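You operate a simulated robot arm through the tools that you are given. There is no shell and no other tool.

You run a simulated two-armed robot. Do the job below in one go: nothing can be reset, and whatever is moved stays where it is left.

## Task
Label the capped bottle on the packing bench as the yellow card says.
Fine: set the label dial before you press the label lever, one label only; after that stand the bottle in the green crate and turn the dial back to plain. Set down upright: small bottle. Where these are worked on the way, their far stop is far enough and under half their travel is too little: label dial.

Only the result counts: the job must be done as asked and must still hold three seconds after the hand-in. Knocking over, shifting, dropping, spilling or breaking anything else fails it.

## Robot
Two 7-joint arms with two-finger grippers on one trunk that stands fixed in place. Base frame: the origin is at the foot of the trunk, x ahead of it, y to its left, z up. Readings come in m, rad, newtons and seconds.
The left shoulder is at [0.081, 0.216, 1.275], the right one opposite. With the tool pointing down near the work surface each hand reaches from about 0.1 to 0.38 m from the base axis, measured 20 degrees to its own side. Payload 3.43 kg a hand.
Tool frame (each hand has its own): the origin (TCP) lies between the finger pads and is the grasp point; the fingertips stand 0.02 m ahead of it; z points along the fingers, y is the line along which they close. Largest opening 0.124 m; the body of the gripper starts 0.093 m behind the TCP.
Orientation is that of the tool frame in the base frame, as a unit quaternion [x, y, z, w]. With the fingers straight down and closing along the base's y, the tool's x points along the base's -x, its y along +y and its z along -z.

## Interface
- The arms move only by the tool play_rows. It takes "left_plan", "right_plan" or both (then of equal length, played together; a hand with none holds still); each is a list of rows, each a list of 7 numbers: the shift along the tool's x, y, z in units of 25 mm (1.0 is 25 mm), then the turn, a rotation vector about the tool's x, y, z in units of 8 degrees (1.0 is 8 degrees), then the closure in counts, from 0 (fully open) to 255 (shut). In form: [[dx, dy, dz, wx, wy, wz, hand], ...]. A call has 1 to 20 rows; each row shifts and turns the commanded pose from where the row before left it, along the tool's axes as they then stand. A call with a number of a shift or a turn outside -1 to 1 is refused whole. Rows are played at 5 a second. More than 0.05 m and 0.15 rad between two rows, or a gripper value outside its range, and nothing of the call is played. Where a pose cannot be reached the arm comes as near as it can. A force on the tool above 90 N (or 10 N above the force at the start of the call, whichever is more), or a blocked arm, ends the call early, and 0.2 s more pass. The fingers move at their own pace (about 0.072 m/s each) and stop on an object; they squeeze with about 37 N. The grip force told is the motor's: it shows also when the fingers shut on nothing. Time passes only in rows, and 0.2 s behind the last, so rows that do not move let the fingers close. It gives the time, the measured TCP pose, the force on the tool (base axes), the opening and the grip force at its end, in the units of the frame above (readings bear some noise), with the torque about the TCP (base axes, N m) and any sound that the robot's microphone picked up, and new pictures: "show" is both (left out), scene, wrist or none (wrist: the cameras of the hands that moved).
- Cameras (640 x 400 px; columns grow to the right, rows downward): "scene" is now at [0.1927, 0.0385, 1.4402]; the picture's right is [0.42, -0.91, 0.00], its down [-0.62, -0.29, -0.73] and it looks along [0.66, 0.31, -0.68] (base axes); focal length 214 px, centre (320, 200). "left" rides on the left gripper at [0.082, -0.014, -0.14] in its tool frame; the picture's right is [0.17, 0.99, 0.00], its down [-0.83, 0.14, -0.54] and it looks along [-0.53, 0.09, 0.84] (tool axes); focal length 243 px, centre (320, 200). "right" rides on the right gripper at [0.082, 0.014, -0.14] in its tool frame; the picture's right is [-0.17, 0.99, 0.00], its down [-0.83, -0.14, -0.54] and it looks along [-0.53, -0.09, 0.84] (tool axes); focal length 243 px, centre (320, 200). There is no depth. A picture from a camera that has moved, and an enlarged one, comes with that camera's place and axes in the base frame and with its lens. The place of the scene camera against the robot may be out by one fixed shift of up to 0.018 m in any direction.
- lift_body(by): slides the trunk up (or, below 0, down) by that many m; the arms and the scene camera ride with it, the base frame stays. It gives what a move gives, with no picture.
- head_to(pan, tilt): turns the head with the scene camera to pan (to the left, within 1.396 rad either way) and tilt (down, from -0.506 to 1.204), counted from straight ahead of the robot. It gives what a move gives, and a new picture of the scene camera.
- close_up(camera, box): a new picture of the part [left, top, right, bottom] of that camera's present view, enlarged. The clock stands still meanwhile.
- hand_in(): hands the job in; it is judged then, once.

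Nothing tells you positions but the pictures and the camera data. Unless the task says otherwise, let go and move clear before handing in.

The tools are called after "Emit:" as a command line: name --argument value ..., lists and objects as JSON in quotes. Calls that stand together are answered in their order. play_rows: Moves the arms, as the interface text tells. Its arguments: {"type":"object","properties":{"left_plan":{"type":"array"},"right_plan":{"type":"array"},"show":{"type":"string","enum":["both","scene","wrist","none"]}},"required":[]} The other tools are called the same way: lift_body (by) slides the trunk up or down; head_to (pan, tilt) turns the head that bears the scene camera; close_up (camera, box) takes an enlarged picture of a part of a camera's view; hand_in () hands the job in.

At the start:

```text
clock: 0.0
left_position: [0.4874, 0.5401, 1.2648]
left_tcp_rot: [0.0, 1.0, 0.0, 0.0]
left_ft_force: [0.1, 0.1, -0.5]
left_ft_torque: [0.01, -0.01, -0.02]
left_finger_gap: 0.1239
left_finger_force: 0.0
right_position: [0.4275, 0.0727, 1.2453]
right_tcp_rot: [0.0, 1.0, 0.0, 0.001]
right_ft_force: [0.5, 0.5, -0.2]
right_ft_torque: [-0.02, 0.01, 0.0]
right_finger_gap: 0.1241
right_finger_force: 0.1
trunk travel left (down, up): [-0.431, 0.16]
head pan, tilt: [0.433, 0.754]
```

scene: 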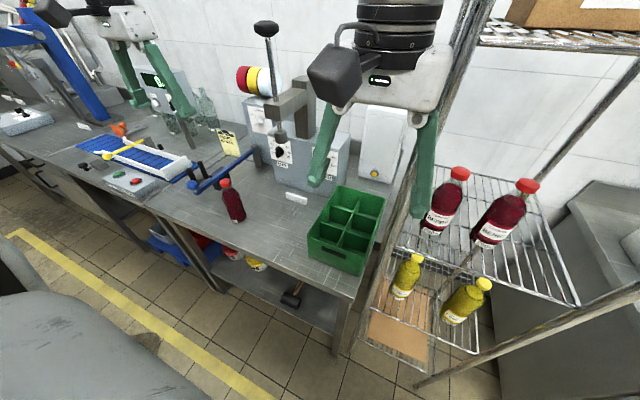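
right: 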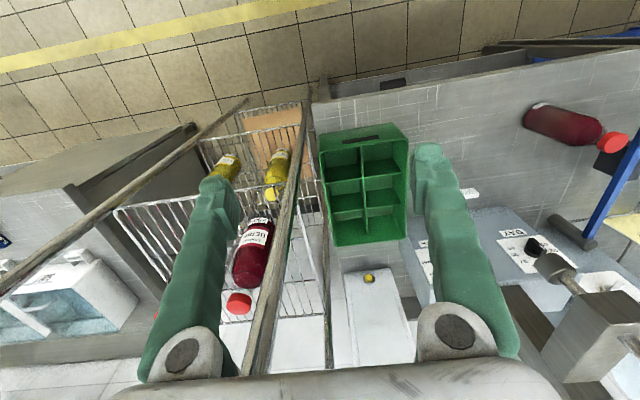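
left: 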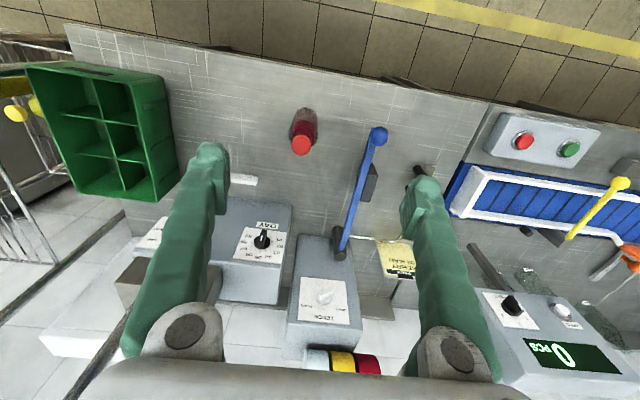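

I see a bench with a red-capped bottle, a blue lever, two machines with dials, a yellow card and a green crate. First I will look closer at the card, the dials and the lever.

Emit:
close_up --camera "left" --box '[360, 220, 440, 290]'

Emit:
close_up --camera "scene" --box '[160, 110, 300, 220]'

Emit:
close_up --camera "left" --box '[220, 190, 360, 370]'

Emit:
close_up --camera "scene" --box '[230, 60, 410, 220]'

```text
5.71 times, centred on (400, 255) of left
camera zoom: at [0.4054, 0.5272, 1.4046], right [-0.17, 0.99, 0.0], down [0.83, 0.14, 0.54], along [0.53, 0.09, -0.84], focal length 1386 px, centre (-137, -114)
```

zoom: 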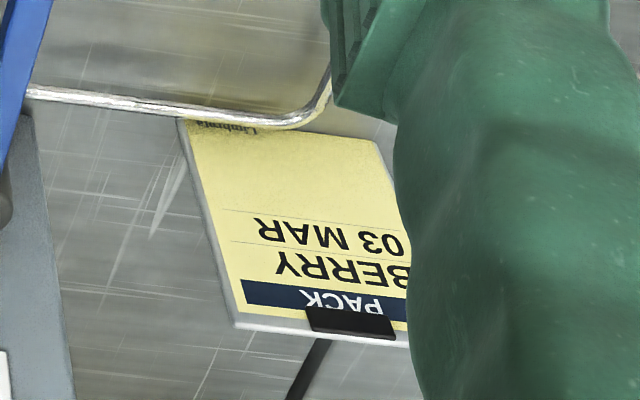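

```text
3.64 times, centred on (230, 165) of scene
camera zoom: at [0.1927, 0.0385, 1.4402], right [0.42, -0.91, 0.0], down [-0.62, -0.29, -0.73], along [0.66, 0.31, -0.68], focal length 780 px, centre (647, 327)
```

zoom: 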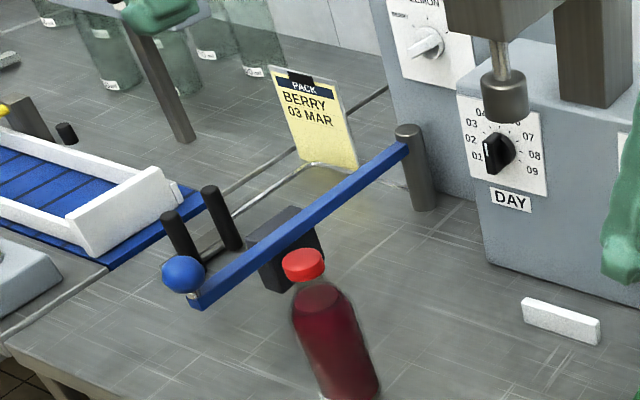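

```text
2.22 times, centred on (290, 280) of left
camera zoom: at [0.4054, 0.5272, 1.4046], right [-0.17, 0.99, 0.0], down [0.83, 0.14, 0.54], along [0.53, 0.09, -0.84], focal length 539 px, centre (387, 22)
```

zoom: 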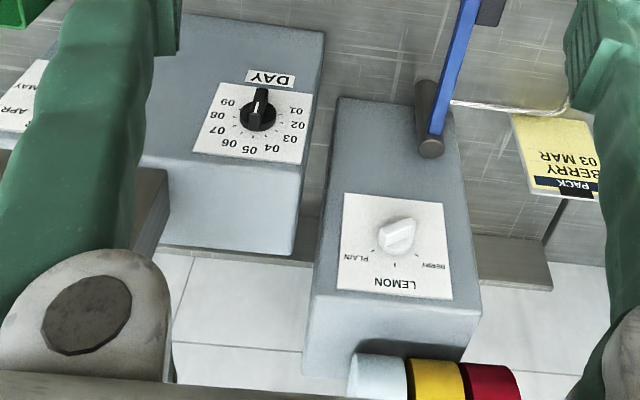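

```text
2.50 times, centred on (320, 140) of scene
camera zoom: at [0.1927, 0.0385, 1.4402], right [0.42, -0.91, 0.0], down [-0.62, -0.29, -0.73], along [0.66, 0.31, -0.68], focal length 536 px, centre (320, 350)
```

zoom: 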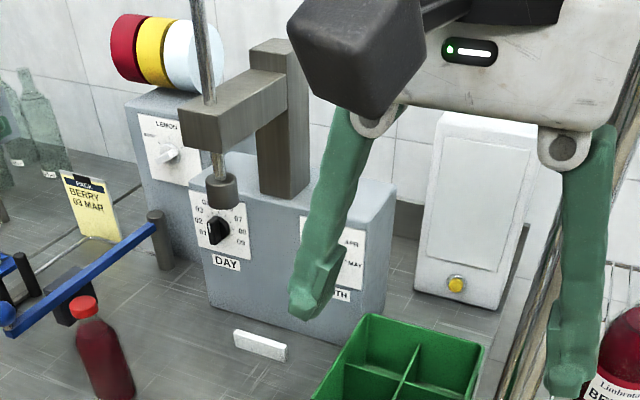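

The card reads BERRY, 03 MAR. The label dial (PLAIN / LEMON / BERRY) seems to be on the tall narrow machine behind the blue lever. I will look at more details before moving.

Emit:
close_up --camera "scene" --box '[380, 150, 560, 340]'

Emit:
close_up --camera "scene" --box '[240, 90, 300, 160]'

Emit:
close_up --camera "right" --box '[200, 180, 300, 320]'

Emit:
close_up --camera "scene" --box '[60, 90, 240, 230]'

Emit:
close_up --camera "left" --box '[260, 90, 420, 290]'

Emit:
close_up --camera "scene" --box '[280, 170, 400, 290]'

```text
2.11 times, centred on (470, 245) of scene
camera zoom: at [0.1927, 0.0385, 1.4402], right [0.42, -0.91, 0.0], down [-0.62, -0.29, -0.73], along [0.66, 0.31, -0.68], focal length 452 px, centre (4, 105)
```

zoom: 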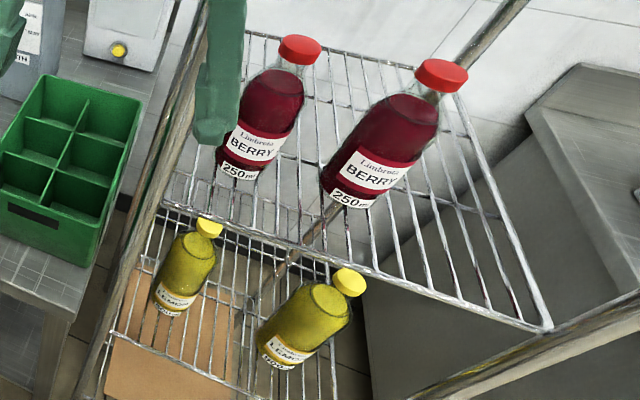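

```text
5.71 times, centred on (270, 125) of scene
camera zoom: at [0.1927, 0.0385, 1.4402], right [0.42, -0.91, 0.0], down [-0.62, -0.29, -0.73], along [0.66, 0.31, -0.68], focal length 1226 px, centre (606, 629)
```

zoom: 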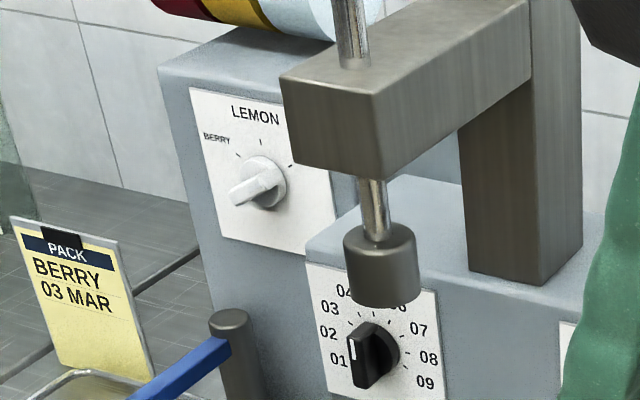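

```text
2.86 times, centred on (250, 250) of right
camera zoom: at [0.3451, 0.0866, 1.3845], right [0.17, 0.99, 0.0], down [0.83, -0.14, 0.54], along [0.53, -0.09, -0.84], focal length 693 px, centre (520, 57)
```

zoom: 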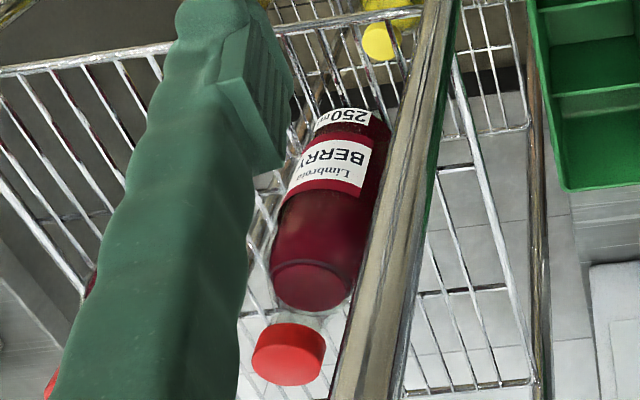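

```text
2.86 times, centred on (150, 160) of scene
camera zoom: at [0.1927, 0.0385, 1.4402], right [0.42, -0.91, 0.0], down [-0.62, -0.29, -0.73], along [0.66, 0.31, -0.68], focal length 613 px, centre (806, 314)
```

zoom: 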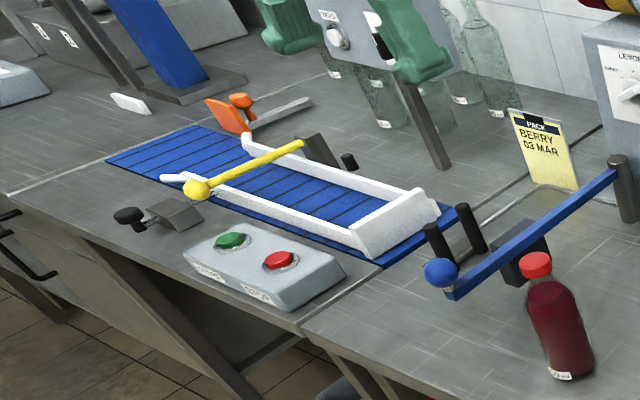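

```text
2.00 times, centred on (340, 190) of left
camera zoom: at [0.4054, 0.5272, 1.4046], right [-0.17, 0.99, 0.0], down [0.83, 0.14, 0.54], along [0.53, 0.09, -0.84], focal length 485 px, centre (280, 220)
```

zoom: 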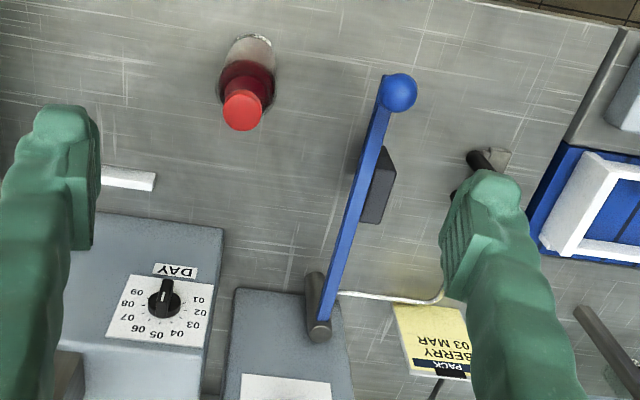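

```text
3.33 times, centred on (340, 230) of scene
camera zoom: at [0.1927, 0.0385, 1.4402], right [0.42, -0.91, 0.0], down [-0.62, -0.29, -0.73], along [0.66, 0.31, -0.68], focal length 715 px, centre (253, 100)
```

zoom: 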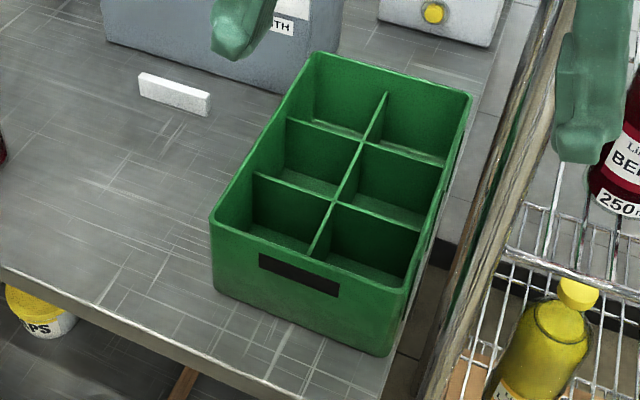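

I make out the labeller: a vertical hinge post, a blue lever with a pad on one side, and two black pegs that probably stop the bottle. I zoom in further on these parts.

Emit:
close_up --camera "scene" --box '[180, 140, 280, 205]'

Emit:
close_up --camera "left" --box '[330, 120, 450, 270]'

Emit:
close_up --camera "left" --box '[285, 230, 365, 350]'

Emit:
close_up --camera "right" --box '[500, 80, 640, 260]'

```text
6.15 times, centred on (230, 172) of scene
camera zoom: at [0.1927, 0.0385, 1.4402], right [0.42, -0.91, 0.0], down [-0.62, -0.29, -0.73], along [0.66, 0.31, -0.68], focal length 1320 px, centre (874, 369)
```

zoom: 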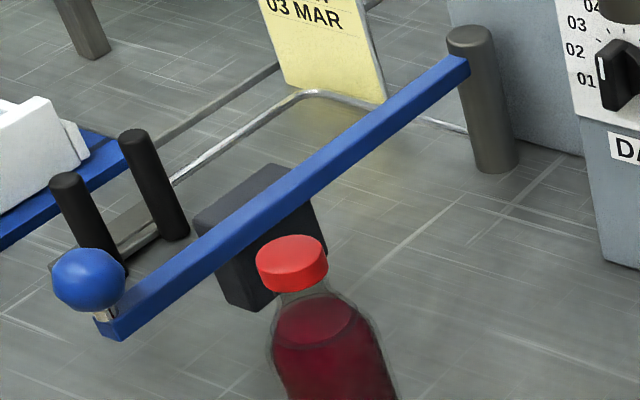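

```text
2.67 times, centred on (390, 195) of left
camera zoom: at [0.4054, 0.5272, 1.4046], right [-0.17, 0.99, 0.0], down [0.83, 0.14, 0.54], along [0.53, 0.09, -0.84], focal length 647 px, centre (133, 213)
```

zoom: 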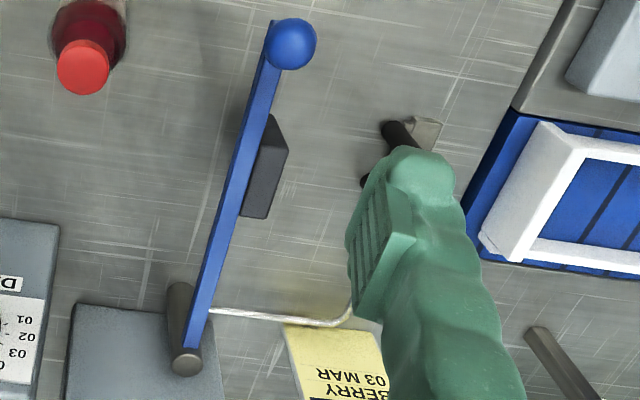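

```text
3.33 times, centred on (325, 290) of left
camera zoom: at [0.4054, 0.5272, 1.4046], right [-0.17, 0.99, 0.0], down [0.83, 0.14, 0.54], along [0.53, 0.09, -0.84], focal length 809 px, centre (303, -100)
```

zoom: 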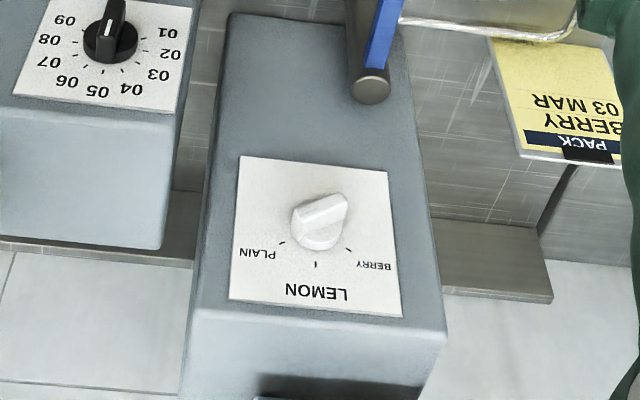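

```text
2.22 times, centred on (570, 170) of right
camera zoom: at [0.3451, 0.0866, 1.3845], right [0.17, 0.99, 0.0], down [0.83, -0.14, 0.54], along [0.53, -0.09, -0.84], focal length 539 px, centre (-236, 267)
```

zoom: 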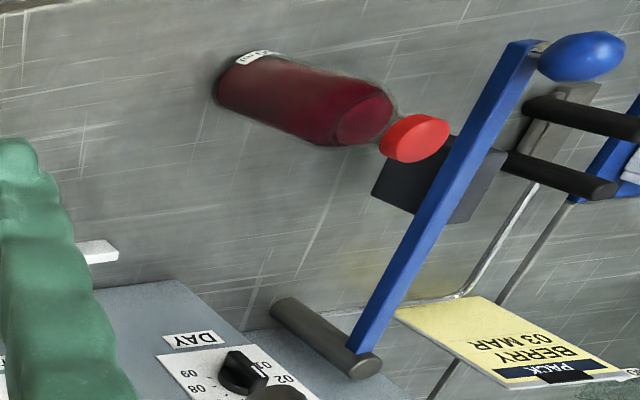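

Stereo from the two wrist cameras gives these places:

| Item | x | y | z |
|---|---|---|---|
| Bench top | – | – | ≈0.88 |
| Bottle cap | 0.544 | 0.521 | 1.03 |
| Lever hinge | 0.842 | 0.653 | 0.96 |
| Lever ball | 0.523 | 0.656 | 0.975 |
| Pegs (two) | ≈0.63 | 0.765 | – |
| Label dial | 0.85 | 0.613 | 1.08 |
| Crate | ≈0.6 | 0.13 | – |

I will pull the right arm back out of the way first, and back the left hand off toward the robot, before lowering the trunk.

Emit:
play_rows --right_plan '[[1, 0, -1, 0, 0, 0, 0], [1, 0, -1, 0, 0, 0, 0], [1, 0, -1, 0, 0, 0, 0], [1, 0, -1, 0, 0, 0, 0], [0.5, 0, -1, 0, 0, 0, 0]]' --left_plan '[[1, 0, -1, 0, 0, 0, 0], [1, 0, -1, 0, 0, 0, 0], [0, 0, -1, 0, 0, 0, 0], [0, 0, 0, 0, 0, 0, 0], [0, 0, 0, 0, 0, 0, 0]]'

```text
clock: 1.2
left_position: [0.4348, 0.5419, 1.3155]
left_tcp_rot: [0.0, 1.0, 0.0, 0.0]
left_ft_force: [0.2, 0.4, 0.1]
left_ft_torque: [0.03, -0.02, 0.0]
left_finger_gap: 0.1242
left_finger_force: 0.0
left hand out of reach, approached as far as the arm can: row 3
right_position: [0.3193, 0.0602, 1.284]
right_tcp_rot: [0.001, 1.0, 0.003, 0.0]
right_ft_force: [-1.2, 0.6, 0.4]
right_ft_torque: [0.03, -0.02, 0.01]
right_finger_gap: 0.124
right_finger_force: 0.1
right hand out of reach, approached as far as the arm can: row 2, 3, 4, 5
trunk travel left (down, up): [-0.431, 0.16]
head pan, tilt: [0.433, 0.754]
camera scene: at [0.1925, 0.0378, 1.4402], right [0.42, -0.91, 0.0], down [-0.62, -0.29, -0.73], along [0.66, 0.31, -0.68], focal length 214 px, centre (320, 200)
camera right: at [0.2368, 0.0722, 1.4241], right [0.17, 0.99, 0.01], down [0.83, -0.14, 0.54], along [0.53, -0.09, -0.84], focal length 243 px, centre (320, 200)
camera left: at [0.3532, 0.5279, 1.4546], right [-0.17, 0.99, 0.0], down [0.83, 0.14, 0.54], along [0.53, 0.09, -0.84], focal length 243 px, centre (320, 200)
```

scene: 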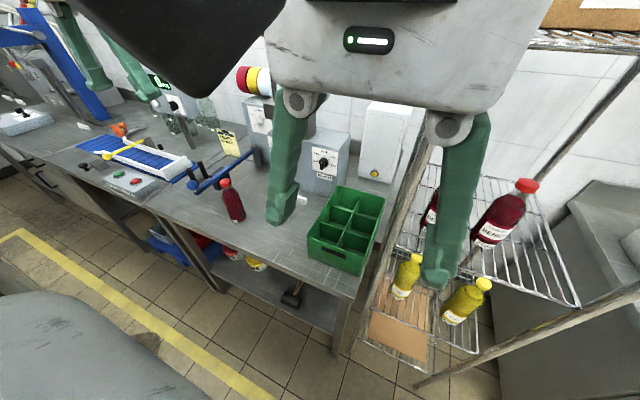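
right: 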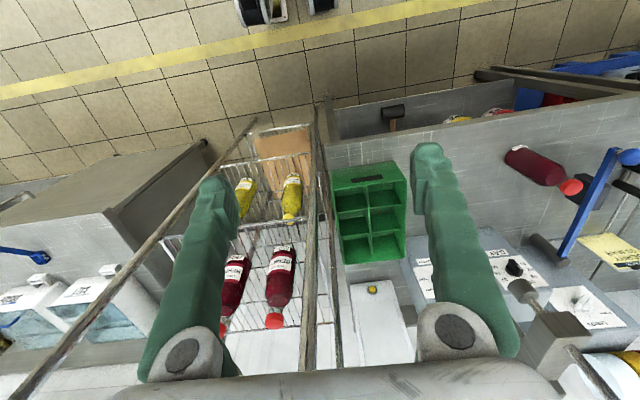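
left: 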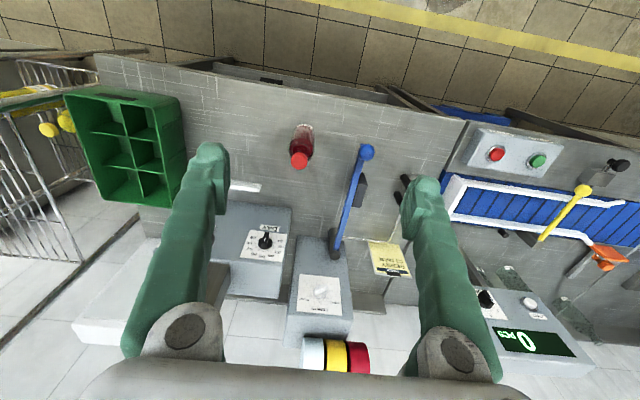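

The right hand is pulled back and the tool-down ceiling is near shoulder height, so I lower the trunk by 0.2 m to gain reach over the bench. Both fingertips stay above the bottle and in front of the crate.

Emit:
lift_body --by -0.2

```text
clock: 3.4
left_position: [0.4371, 0.541, 1.1139]
left_tcp_rot: [0.0, 1.0, 0.0, 0.0]
left_ft_force: [-0.3, 0.3, -1.7]
left_ft_torque: [-0.01, -0.01, 0.03]
left_finger_gap: 0.1242
left_finger_force: 0.1
right_position: [0.3528, 0.0599, 1.0489]
right_tcp_rot: [0.0, 0.996, 0.002, -0.085]
right_ft_force: [-0.3, -1.5, -0.1]
right_ft_torque: [0.04, -0.02, 0.0]
right_finger_gap: 0.1238
right_finger_force: 0.1
trunk travel left (down, up): [-0.231, 0.36]
head pan, tilt: [0.433, 0.754]
```

Trunk is down with both hands still clear. I take fresh pictures and measure again from this nearer view.

Emit:
play_rows --left_plan '[[0, 0, 0, 0, 0, 0, 0]]' --right_plan '[[0, 0, 0, 0, 0, 0, 0]]'

```text
clock: 3.8
left_position: [0.4372, 0.5404, 1.1134]
left_tcp_rot: [0.001, 1.0, 0.0, 0.0]
left_ft_force: [0.4, -0.9, 0.6]
left_ft_torque: [0.01, -0.05, 0.03]
left_finger_gap: 0.124
left_finger_force: 0.0
right_position: [0.3525, 0.0601, 1.0479]
right_tcp_rot: [0.0, 0.996, 0.002, -0.084]
right_ft_force: [0.3, 0.0, 0.7]
right_ft_torque: [0.01, 0.0, 0.02]
right_finger_gap: 0.1239
right_finger_force: 0.2
trunk travel left (down, up): [-0.231, 0.36]
head pan, tilt: [0.433, 0.754]
camera scene: at [0.2464, 0.0385, 1.2371], right [0.42, -0.91, 0.0], down [-0.62, -0.29, -0.73], along [0.66, 0.31, -0.68], focal length 214 px, centre (320, 200)
camera right: at [0.2951, 0.073, 1.1997], right [0.16, 0.99, -0.02], down [0.91, -0.14, 0.39], along [0.38, -0.09, -0.92], focal length 243 px, centre (320, 200)
camera left: at [0.3551, 0.527, 1.2534], right [-0.17, 0.99, 0.0], down [0.83, 0.14, 0.54], along [0.53, 0.09, -0.84], focal length 243 px, centre (320, 200)
```

scene: 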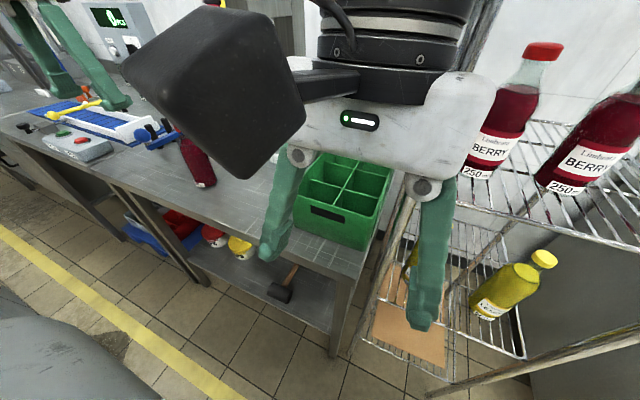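
right: 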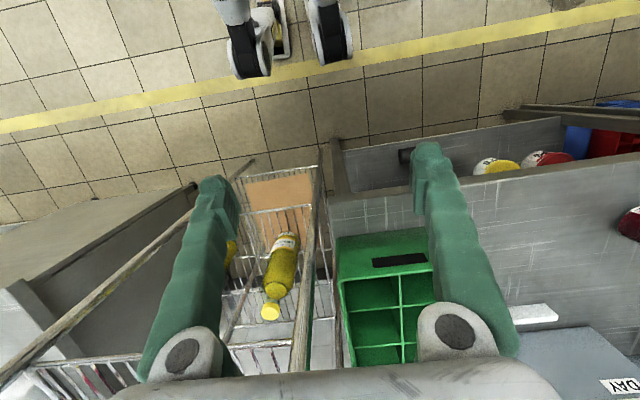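
left: 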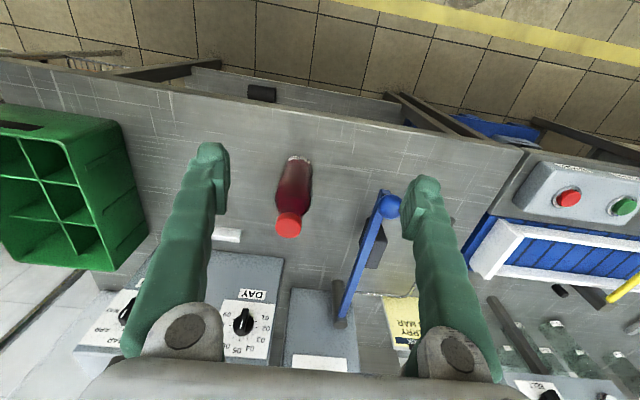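

The right hand blocks the scene camera, so I slide it to the right (the rack front is at x≈0.5 and well ahead of it).

Emit:
play_rows --right_plan '[[0.3, -1, 0, 0, 0, 0, 0], [0.3, -1, 0, 0, 0, 0, 0], [0.3, -1, 0, 0, 0, 0, 0], [0.3, -1, 0, 0, 0, 0, 0], [0.3, -1, 0, 0, 0, 0, 0], [0, -1, 0, 0, 0, 0, 0], [0, -1, 0, 0, 0, 0, 0]]' --show "scene"

```text
clock: 4.7
left_position: [0.4374, 0.5408, 1.1135]
left_tcp_rot: [-0.001, 1.0, 0.0, 0.0]
left_ft_force: [0.4, 0.4, -0.7]
left_ft_torque: [0.01, -0.01, 0.0]
left_finger_gap: 0.1242
left_finger_force: 0.1
right_position: [0.3349, -0.0181, 1.0484]
right_tcp_rot: [0.019, 0.997, 0.001, -0.081]
right_ft_force: [10.4, 12.2, -6.2]
right_ft_torque: [-2.25, 1.28, -1.18]
right_finger_gap: 0.124
right_finger_force: 0.1
trunk travel left (down, up): [-0.231, 0.36]
head pan, tilt: [0.433, 0.754]
stopped in row 4 (right hand): the force on the tool passed its limit at 114 N (the readings are from after the stop); the commanded pose is now the measured one
camera scene: at [0.2471, 0.0361, 1.2365], right [0.4, -0.92, 0.0], down [-0.63, -0.28, -0.72], along [0.66, 0.29, -0.69], focal length 214 px, centre (320, 200)
```

scene: 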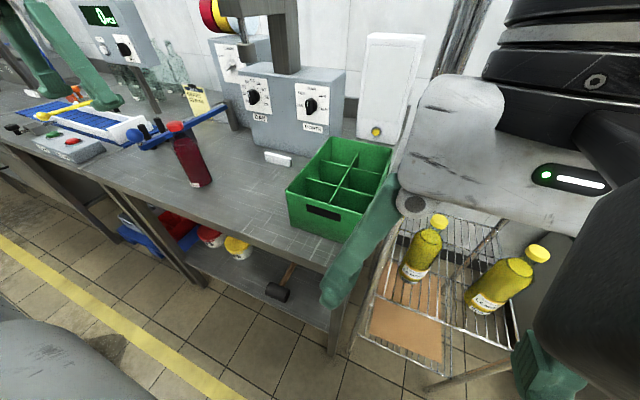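

The right hand touched something on its right side. I back off a little and look at what it is.

Emit:
play_rows --right_plan '[[0, 0.6, 0, 0, 0, 0, 0], [0, 0, 0, 0, 0, 0, 0]]' --show "both"

Emit:
head_to --pan -0.5 --tilt 0.75

```text
clock: 5.2
left_position: [0.4352, 0.5398, 1.1146]
left_tcp_rot: [0.0, 1.0, 0.0, 0.0]
left_ft_force: [0.2, -0.3, 0.0]
left_ft_torque: [0.04, 0.0, -0.04]
left_finger_gap: 0.1241
left_finger_force: 0.0
right_position: [0.3346, -0.0036, 1.0485]
right_tcp_rot: [0.016, 0.997, -0.001, -0.081]
right_ft_force: [-0.3, -0.2, 0.4]
right_ft_torque: [0.02, -0.02, 0.01]
right_finger_gap: 0.124
right_finger_force: 0.1
trunk travel left (down, up): [-0.231, 0.36]
head pan, tilt: [0.433, 0.754]
camera scene: at [0.2465, 0.0381, 1.2371], right [0.42, -0.91, 0.0], down [-0.62, -0.29, -0.73], along [0.66, 0.31, -0.68], focal length 214 px, centre (320, 200)
camera right: at [0.2764, 0.0122, 1.2003], right [0.2, 0.98, -0.03], down [0.9, -0.17, 0.4], along [0.39, -0.1, -0.92], focal length 243 px, centre (320, 200)
```

scene: 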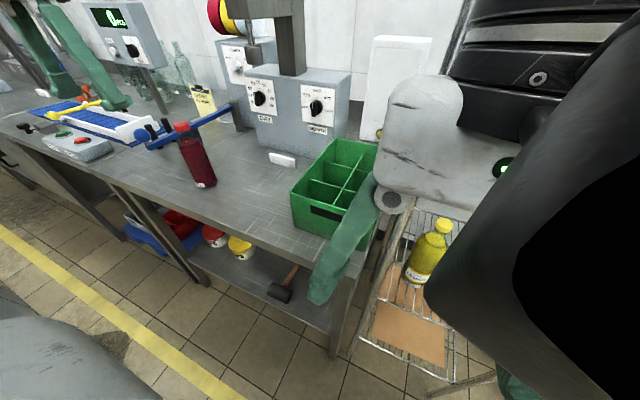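
right: 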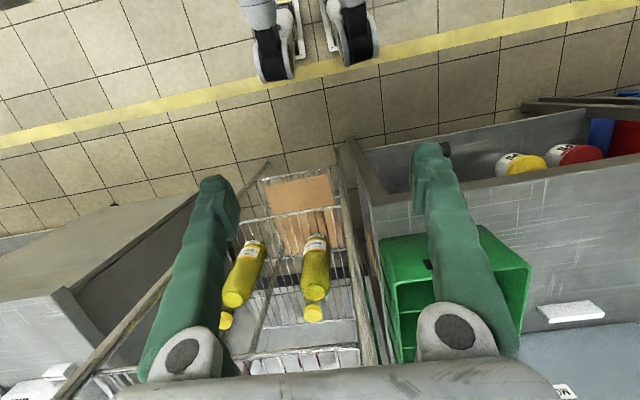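

```text
clock: 6.5
left_position: [0.4368, 0.5419, 1.1134]
left_tcp_rot: [0.0, 1.0, 0.0, 0.001]
left_ft_force: [0.4, 0.2, -0.4]
left_ft_torque: [0.02, -0.01, 0.04]
left_finger_gap: 0.1238
left_finger_force: 0.0
right_position: [0.3365, -0.0053, 1.0462]
right_tcp_rot: [0.019, 0.997, -0.003, -0.08]
right_ft_force: [36.5, -43.7, -33.6]
right_ft_torque: [6.01, 3.7, 1.85]
right_finger_gap: 0.1239
right_finger_force: 0.0
trunk travel left (down, up): [-0.231, 0.36]
head pan, tilt: [-0.499, 0.75]
camera scene: at [0.2465, -0.0299, 1.2366], right [-0.41, -0.91, 0.0], down [-0.63, 0.28, -0.72], along [0.66, -0.3, -0.69], focal length 214 px, centre (320, 200)
```

scene: 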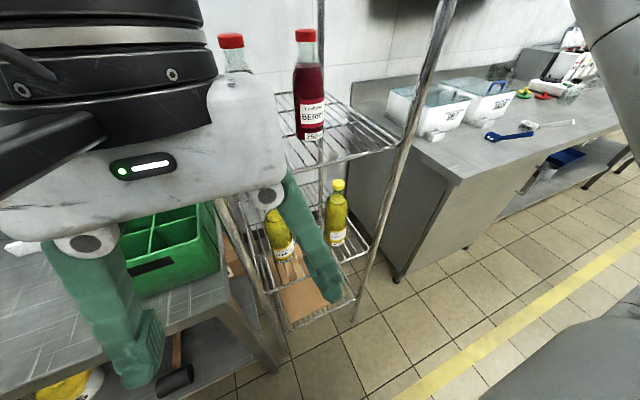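

It was the robot's own head touching the right gripper; nothing on the rack has moved. I move the right hand forward from the head and then to the right, clear of it.

Emit:
play_rows --right_plan '[[-1, 0, 0, 0, 0, 0, 0], [-1, 0, 0.5, 0, 0, 0, 0], [0, -1, 0, 0, 0, 0, 0], [0, -1, 0, 0, 0, 0, 0], [0, -1, 0, 0, 0, 0, 0], [0, -1, 0, 0, 0, 0, 0], [0, -1, 0, 0, 0, 0, 0], [0, -1, 0, 0, 0, 0, 0]]' --show "both"

```text
clock: 8.3
left_position: [0.4367, 0.5419, 1.114]
left_tcp_rot: [0.0, 1.0, 0.0, 0.0]
left_ft_force: [0.5, -0.2, 0.7]
left_ft_torque: [0.03, 0.0, 0.01]
left_finger_gap: 0.1239
left_finger_force: 0.0
right_position: [0.3751, -0.1544, 1.0253]
right_tcp_rot: [0.017, 0.997, 0.002, -0.082]
right_ft_force: [0.3, -0.3, -0.1]
right_ft_torque: [-0.01, -0.02, -0.03]
right_finger_gap: 0.124
right_finger_force: 0.1
right hand out of reach, approached as far as the arm can: row 8
trunk travel left (down, up): [-0.231, 0.36]
head pan, tilt: [-0.499, 0.75]
camera scene: at [0.2438, -0.0369, 1.2374], right [-0.48, -0.88, 0.0], down [-0.6, 0.33, -0.73], along [0.64, -0.35, -0.68], focal length 214 px, centre (320, 200)
camera right: at [0.3175, -0.1396, 1.1769], right [0.2, 0.98, -0.03], down [0.9, -0.17, 0.4], along [0.39, -0.1, -0.92], focal length 243 px, centre (320, 200)
```

scene: 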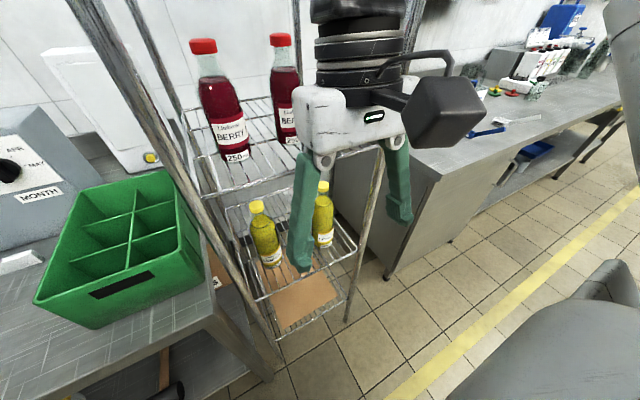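
right: 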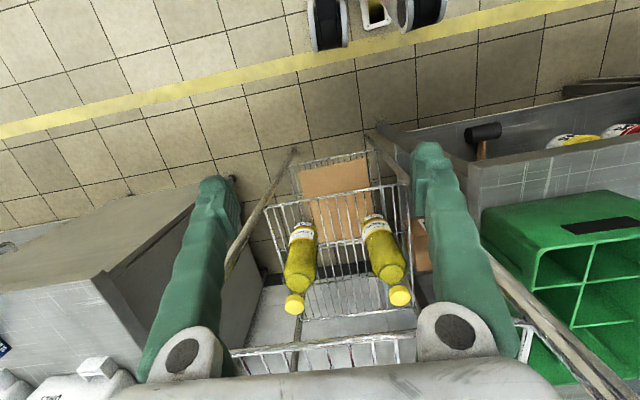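

The right hand is parked clear at (0.375, −0.154). I turn the head back to the labeller.

Emit:
head_to --pan 0.75 --tilt 0.55

```text
clock: 9.7
left_position: [0.4364, 0.541, 1.1138]
left_tcp_rot: [0.0, 1.0, 0.0, 0.0]
left_ft_force: [0.7, 0.4, 0.1]
left_ft_torque: [0.0, 0.02, -0.02]
left_finger_gap: 0.1242
left_finger_force: 0.0
right_position: [0.3759, -0.1533, 1.0259]
right_tcp_rot: [0.017, 0.997, 0.001, -0.081]
right_ft_force: [0.6, -0.3, -0.1]
right_ft_torque: [0.04, 0.01, 0.02]
right_finger_gap: 0.1238
right_finger_force: 0.0
trunk travel left (down, up): [-0.231, 0.36]
head pan, tilt: [0.75, 0.55]
camera scene: at [0.237, 0.0649, 1.2548], right [0.68, -0.73, 0.0], down [-0.38, -0.36, -0.85], along [0.62, 0.58, -0.52], focal length 214 px, centre (320, 200)
```

scene: 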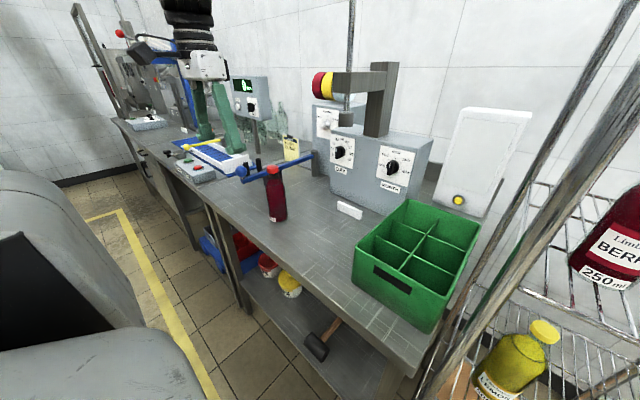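

I now have a clear view of the bench. Zooming in on the dial, the press, the lever and the crate for measurement.

Emit:
close_up --camera "scene" --box '[290, 60, 430, 190]'

Emit:
close_up --camera "scene" --box '[215, 125, 345, 230]'

Emit:
close_up --camera "left" --box '[330, 170, 450, 370]'

Emit:
close_up --camera "left" --box '[230, 130, 350, 260]'

Emit:
close_up --camera "scene" --box '[310, 90, 350, 150]'

```text
3.08 times, centred on (360, 125) of scene
camera zoom: at [0.237, 0.0649, 1.2548], right [0.68, -0.73, 0.0], down [-0.38, -0.36, -0.85], along [0.62, 0.58, -0.52], focal length 660 px, centre (197, 431)
```

zoom: 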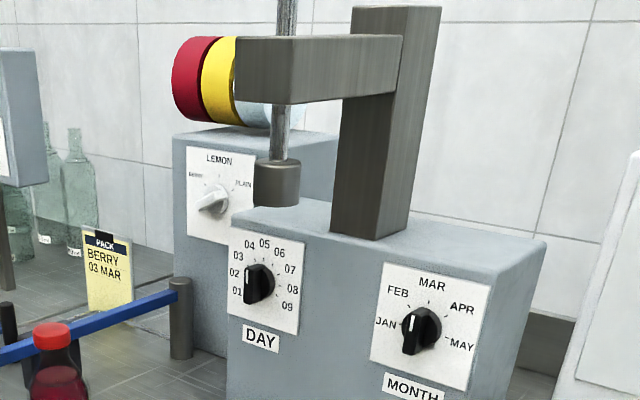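

```text
3.81 times, centred on (280, 178) of scene
camera zoom: at [0.237, 0.0649, 1.2548], right [0.68, -0.73, 0.0], down [-0.38, -0.36, -0.85], along [0.62, 0.58, -0.52], focal length 817 px, centre (472, 286)
```

zoom: 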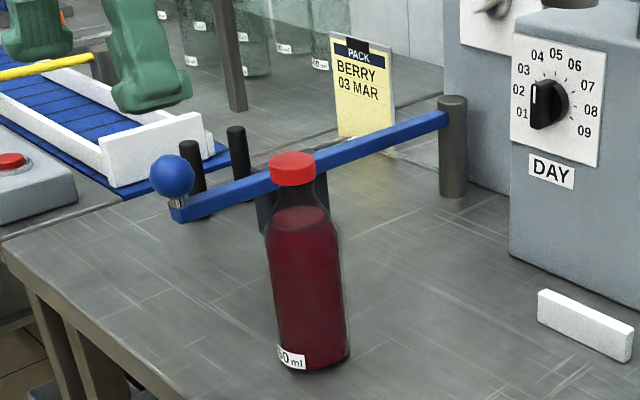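

```text
2.00 times, centred on (390, 270) of left
camera zoom: at [0.3551, 0.527, 1.2534], right [-0.17, 0.99, 0.0], down [0.83, 0.14, 0.54], along [0.53, 0.09, -0.84], focal length 485 px, centre (180, 60)
```

zoom: 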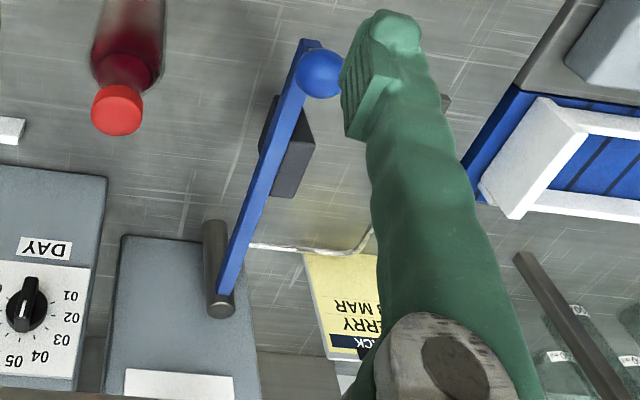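

```text
3.08 times, centred on (290, 195) of left
camera zoom: at [0.3551, 0.527, 1.2534], right [-0.17, 0.99, 0.0], down [0.83, 0.14, 0.54], along [0.53, 0.09, -0.84], focal length 746 px, centre (412, 215)
```

zoom: 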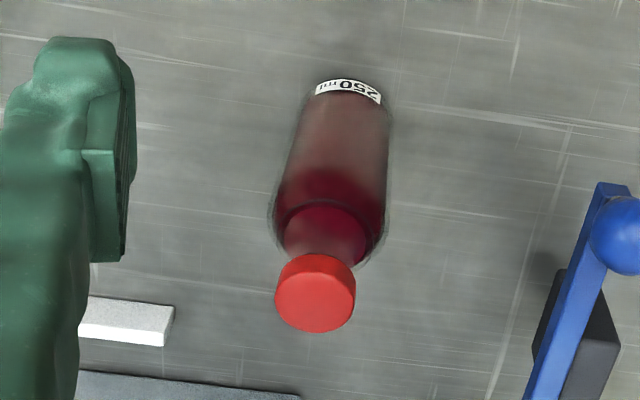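

```text
6.67 times, centred on (330, 120) of scene
camera zoom: at [0.237, 0.0649, 1.2548], right [0.68, -0.73, 0.0], down [-0.38, -0.36, -0.85], along [0.62, 0.58, -0.52], focal length 1430 px, centre (253, 733)
```

zoom: 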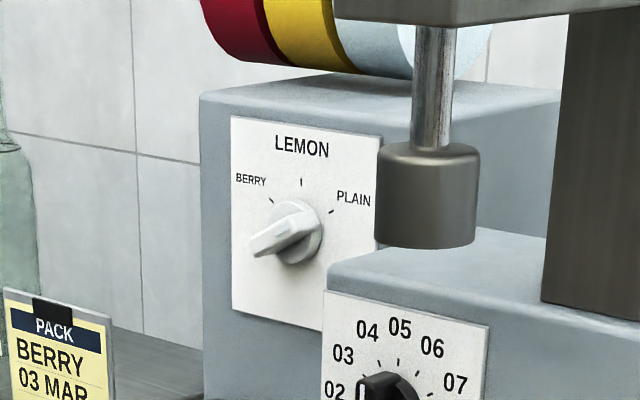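

The label dial, bottle, lever, pegs and press are all measured. Next I pitch the left hand up to point forward at the label dial, staying above the bottle and lever.

Emit:
play_rows --left_plan '[[-0.533, 0.233, -0.167, 0, -1, 0, 0], [-0.551, 0.233, -0.091, 0, -1, 0, 0], [-0.558, 0.233, -0.013, 0, -1, 0, 0], [-0.555, 0.233, 0.064, 0, -1, 0, 0], [-0.541, 0.233, 0.141, 0, -1, 0, 0], [-0.516, 0.233, 0.215, 0, -1, 0, 0], [-0.481, 0.233, 0.284, 0, -1, 0, 0], [-0.436, 0.233, 0.349, 0, -1, 0, 0], [-0.384, 0.233, 0.406, 0, -1, 0, 0], [-0.323, 0.233, 0.455, 0, -1, 0, 0], [-0.257, 0.233, 0.496, 0, -1, 0, 0], [-0.186, 0.233, 0.527, 0, -0.25, 0, 0]]'

```text
clock: 12.3
left_position: [0.5966, 0.6113, 1.1627]
left_tcp_rot: [-0.001, 0.707, 0.001, 0.707]
left_ft_force: [-0.4, 0.5, -0.1]
left_ft_torque: [0.02, -0.03, 0.02]
left_finger_gap: 0.124
left_finger_force: 0.1
right_position: [0.376, -0.1531, 1.0256]
right_tcp_rot: [0.017, 0.997, 0.001, -0.082]
right_ft_force: [0.2, 0.0, 0.3]
right_ft_torque: [-0.01, 0.01, 0.01]
right_finger_gap: 0.1238
right_finger_force: 0.0
trunk travel left (down, up): [-0.231, 0.36]
head pan, tilt: [0.75, 0.55]
camera scene: at [0.2377, 0.0651, 1.2546], right [0.68, -0.73, 0.0], down [-0.38, -0.36, -0.85], along [0.62, 0.58, -0.52], focal length 214 px, centre (320, 200)
camera left: at [0.4574, 0.597, 1.0801], right [0.0, 0.99, -0.17], down [-0.54, 0.14, 0.83], along [0.84, 0.09, 0.53], focal length 243 px, centre (320, 200)
```

scene: 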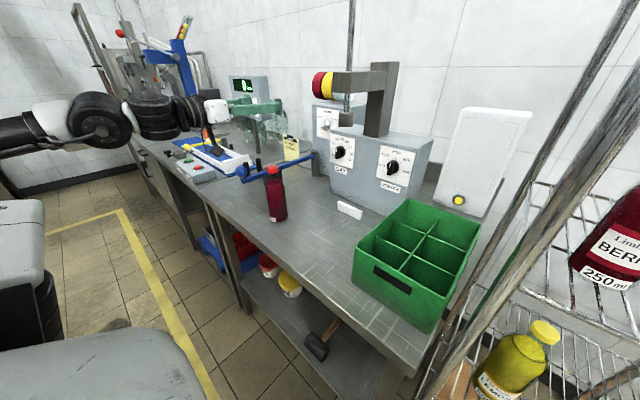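
left: 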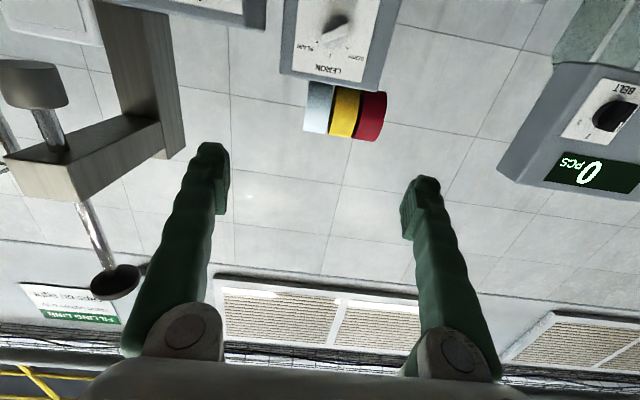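

The forward-pointing pose works. I zoom in on the dial from here.

Emit:
close_up --camera "left" --box '[270, 0, 410, 90]'

Emit:
close_up --camera "scene" --box '[190, 60, 360, 190]'

```text
4.44 times, centred on (340, 45) of left
camera zoom: at [0.4574, 0.597, 1.0801], right [0.0, 0.99, -0.17], down [-0.54, 0.14, 0.83], along [0.84, 0.09, 0.53], focal length 1078 px, centre (231, 889)
```

zoom: 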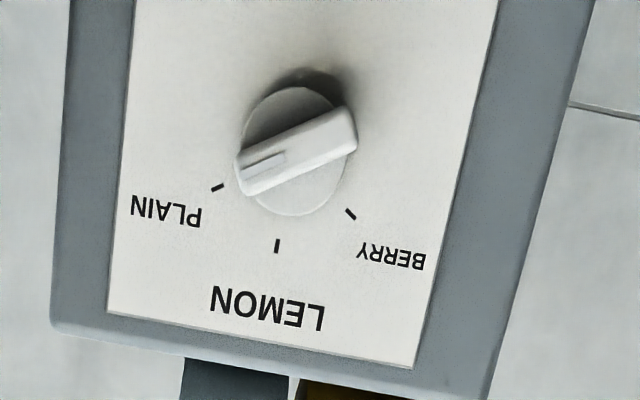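

```text
3.08 times, centred on (275, 125) of scene
camera zoom: at [0.2377, 0.0651, 1.2546], right [0.68, -0.73, 0.0], down [-0.38, -0.36, -0.85], along [0.62, 0.58, -0.52], focal length 660 px, centre (458, 431)
```

zoom: 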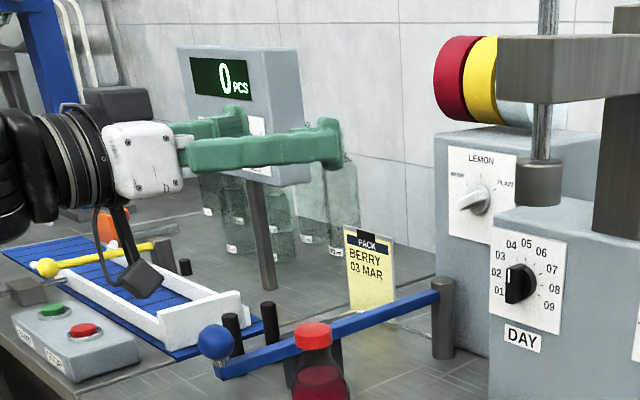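

The pointer sits at PLAIN, and BERRY is about 120° counter-clockwise as seen from the front. To keep the wrist camera away from the lever I want it above the hand, so I test rolling the wrist in free space.

Emit:
play_rows --left_plan '[[0, 0, 0, 0, 0, -1, 0], [0, 0, 0, 0, 0, -1, 0], [0, 0, 0, 0, 0, -1, 0], [0, 0, 0, 0, 0, -1, 0], [0, 0, 0, 0, 0, -1, 0], [0, 0, 0, 0, 0, -1, 0], [0, 0, 0, 0, 0, -1, 0], [0, 0, 0, 0, 0, -1, 0], [0, 0, 0, 0, 0, -1, 0], [0, 0, 0, 0, 0, -1, 0], [0, 0, 0, 0, 0, -1, 0], [0, 0, 0, 0, 0, -1, 0], [0, 0, 0, 0, 0, -1, 0], [0, 0, 0, 0, 0, -1, 0], [0, 0, 0, 0, 0, -1, 0]]'

```text
clock: 15.5
left_position: [0.5738, 0.6307, 1.115]
left_tcp_rot: [-0.479, 0.511, -0.469, 0.538]
left_ft_force: [-0.6, -0.7, 0.2]
left_ft_torque: [0.02, 0.0, -0.01]
left_finger_gap: 0.1238
left_finger_force: 0.0
left hand out of reach, approached as far as the arm can: row 9, 10, 11, 12, 13, 14, 15
right_position: [0.3753, -0.1535, 1.0252]
right_tcp_rot: [0.017, 0.997, 0.002, -0.081]
right_ft_force: [0.0, 0.8, -0.2]
right_ft_torque: [-0.02, -0.01, -0.03]
right_finger_gap: 0.124
right_finger_force: 0.1
trunk travel left (down, up): [-0.231, 0.36]
head pan, tilt: [0.75, 0.55]
camera scene: at [0.2366, 0.0651, 1.2549], right [0.68, -0.73, 0.0], down [-0.38, -0.36, -0.85], along [0.62, 0.58, -0.52], focal length 214 px, centre (320, 200)
camera left: at [0.4374, 0.5422, 1.1176], right [0.02, -0.06, -1.0], down [-0.57, 0.82, -0.06], along [0.82, 0.57, -0.02], focal length 243 px, centre (320, 200)
```

scene: 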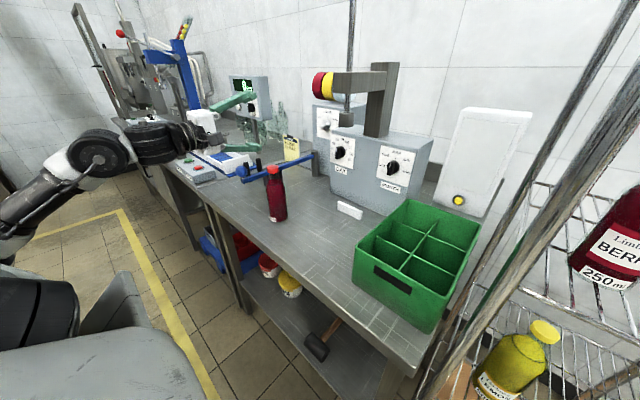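
left: 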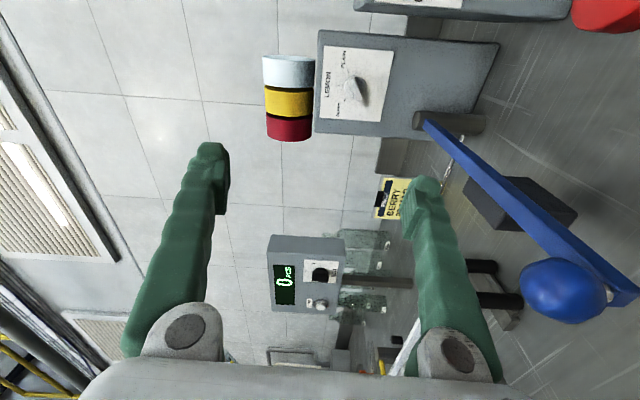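

The roll stops near −90°, but this view shows pegs, pad and lever well. I zoom in for heights before trying other rolls.

Emit:
close_up --camera "left" --box '[370, 90, 640, 350]'

Emit:
close_up --camera "left" --box '[300, 20, 440, 150]'

```text
1.54 times, centred on (505, 220) of left
camera zoom: at [0.4374, 0.5422, 1.1176], right [0.02, -0.06, -1.0], down [-0.57, 0.82, -0.06], along [0.82, 0.57, -0.02], focal length 373 px, centre (35, 169)
```

zoom: 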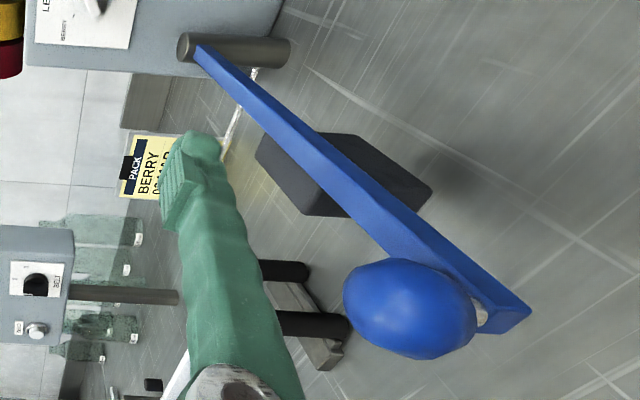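

```text
3.08 times, centred on (370, 85) of left
camera zoom: at [0.4374, 0.5422, 1.1176], right [0.02, -0.06, -1.0], down [-0.57, 0.82, -0.06], along [0.82, 0.57, -0.02], focal length 746 px, centre (166, 554)
```

zoom: 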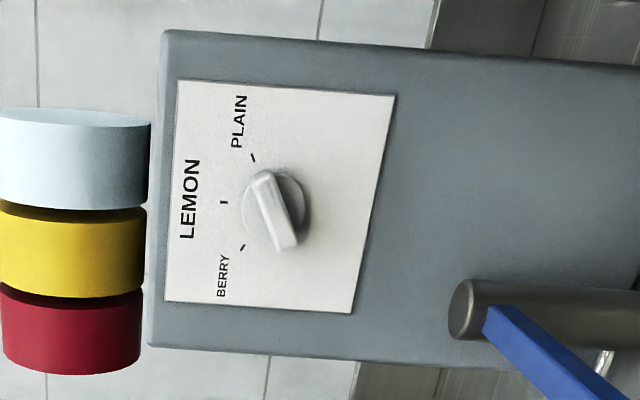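

Knob measures (0.865, 0.614, 1.065); the lever bar top is about 0.95 and its post top about 0.96. I roll back the other way and test how far positive roll goes.

Emit:
play_rows --left_plan '[[0, 0, 0, 0, 0, 1, 0], [0, 0, 0, 0, 0, 1, 0], [0, 0, 0, 0, 0, 1, 0], [0, 0, 0, 0, 0, 1, 0], [0, 0, 0, 0, 0, 1, 0], [0, 0, 0, 0, 0, 1, 0], [0, 0, 0, 0, 0, 1, 0], [0, 0, 0, 0, 0, 1, 0], [0, 0, 0, 0, 0, 1, 0], [0, 0, 0, 0, 0, 1, 0], [0, 0, 0, 0, 0, 1, 0], [0, 0, 0, 0, 0, 1, 0], [0, 0, 0, 0, 0, 1, 0], [0, 0, 0, 0, 0, 1, 0], [0, 0, 0, 0, 0, 1, 0]]' --show "none"

Emit:
play_rows --left_plan '[[0, 0, 0, 0, 0, 1, 0], [0, 0, 0, 0, 0, 1, 0], [0, 0, 0, 0, 0, 1, 0], [0, 0, 0, 0, 0, 1, 0], [0, 0, 0, 0, 0, 1, 0], [0, 0, 0, 0, 0, 1, 0], [0, 0, 0, 0, 0, 1, 0], [0, 0, 0, 0, 0, 1, 0]]' --show "none"

```text
clock: 18.7
left_position: [0.575, 0.6287, 1.1151]
left_tcp_rot: [0.204, 0.671, 0.234, 0.674]
left_ft_force: [0.0, -0.3, -0.3]
left_ft_torque: [0.01, 0.0, -0.02]
left_finger_gap: 0.124
left_finger_force: 0.0
right_position: [0.3756, -0.1526, 1.024]
right_tcp_rot: [0.017, 0.997, 0.002, -0.081]
right_ft_force: [-0.1, -0.8, 1.3]
right_ft_torque: [0.0, 0.01, -0.01]
right_finger_gap: 0.124
right_finger_force: 0.0
trunk travel left (down, up): [-0.231, 0.36]
head pan, tilt: [0.75, 0.55]
```

```text
clock: 20.5
left_position: [0.5735, 0.6307, 1.1156]
left_tcp_rot: [0.528, 0.46, 0.555, 0.448]
left_ft_force: [-0.6, -0.1, -0.7]
left_ft_torque: [-0.02, 0.02, -0.01]
left_finger_gap: 0.1241
left_finger_force: 0.1
right_position: [0.3758, -0.1536, 1.0259]
right_tcp_rot: [0.017, 0.997, 0.002, -0.081]
right_ft_force: [-1.1, -0.2, 0.2]
right_ft_torque: [-0.02, 0.0, -0.02]
right_finger_gap: 0.1238
right_finger_force: 0.0
trunk travel left (down, up): [-0.231, 0.36]
head pan, tilt: [0.75, 0.55]
```

Roll is now about +100° with no trouble. I keep testing further positive roll.

Emit:
play_rows --left_plan '[[0, 0, 0, 0, 0, 1, 0], [0, 0, 0, 0, 0, 1, 0], [0, 0, 0, 0, 0, 1, 0], [0, 0, 0, 0, 0, 1, 0], [0, 0, 0, 0, 0, 1, 0], [0, 0, 0, 0, 0, 1, 0], [0, 0, 0, 0, 0, 1, 0], [0, 0, 0, 0, 0, 1, 0], [0, 0, 0, 0, 0, 1, 0], [0, 0, 0, 0, 0, 1, 0], [0, 0, 0, 0, 0, 1, 0], [0, 0, 0, 0, 0, 1, 0]]'

```text
clock: 23.1
left_position: [0.5738, 0.6302, 1.1143]
left_tcp_rot: [0.696, -0.084, 0.704, -0.112]
left_ft_force: [-0.7, 0.5, 0.5]
left_ft_torque: [0.0, 0.02, -0.03]
left_finger_gap: 0.124
left_finger_force: 0.1
right_position: [0.3749, -0.1535, 1.0235]
right_tcp_rot: [0.017, 0.997, 0.001, -0.081]
right_ft_force: [0.3, 0.8, 0.1]
right_ft_torque: [0.0, 0.01, -0.02]
right_finger_gap: 0.124
right_finger_force: 0.0
trunk travel left (down, up): [-0.231, 0.36]
head pan, tilt: [0.75, 0.55]
camera scene: at [0.237, 0.065, 1.2548], right [0.68, -0.73, 0.0], down [-0.38, -0.36, -0.85], along [0.62, 0.58, -0.52], focal length 214 px, centre (320, 200)
camera left: at [0.4333, 0.6154, 1.195], right [0.04, -0.99, -0.11], down [-0.53, 0.07, -0.85], along [0.85, 0.09, -0.52], focal length 243 px, centre (320, 200)
```

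scene: 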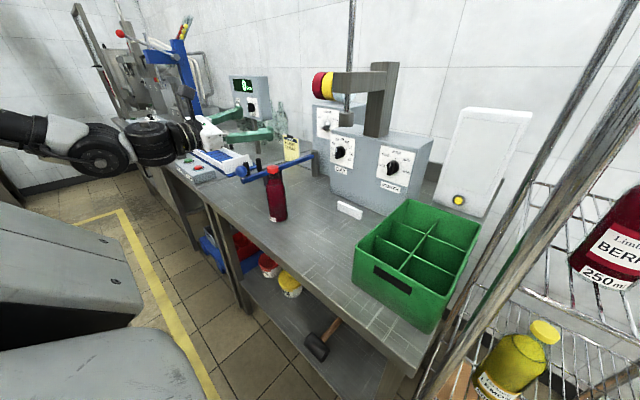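
left: 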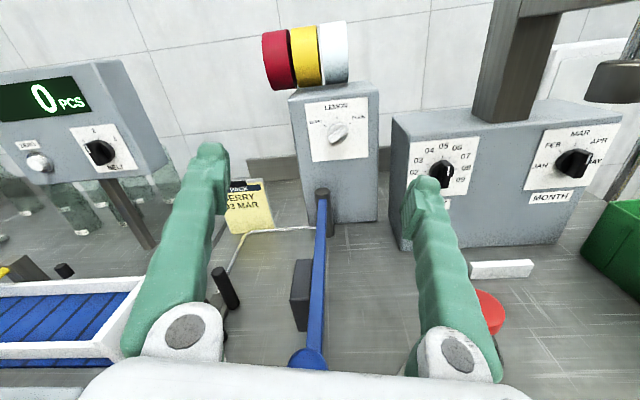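

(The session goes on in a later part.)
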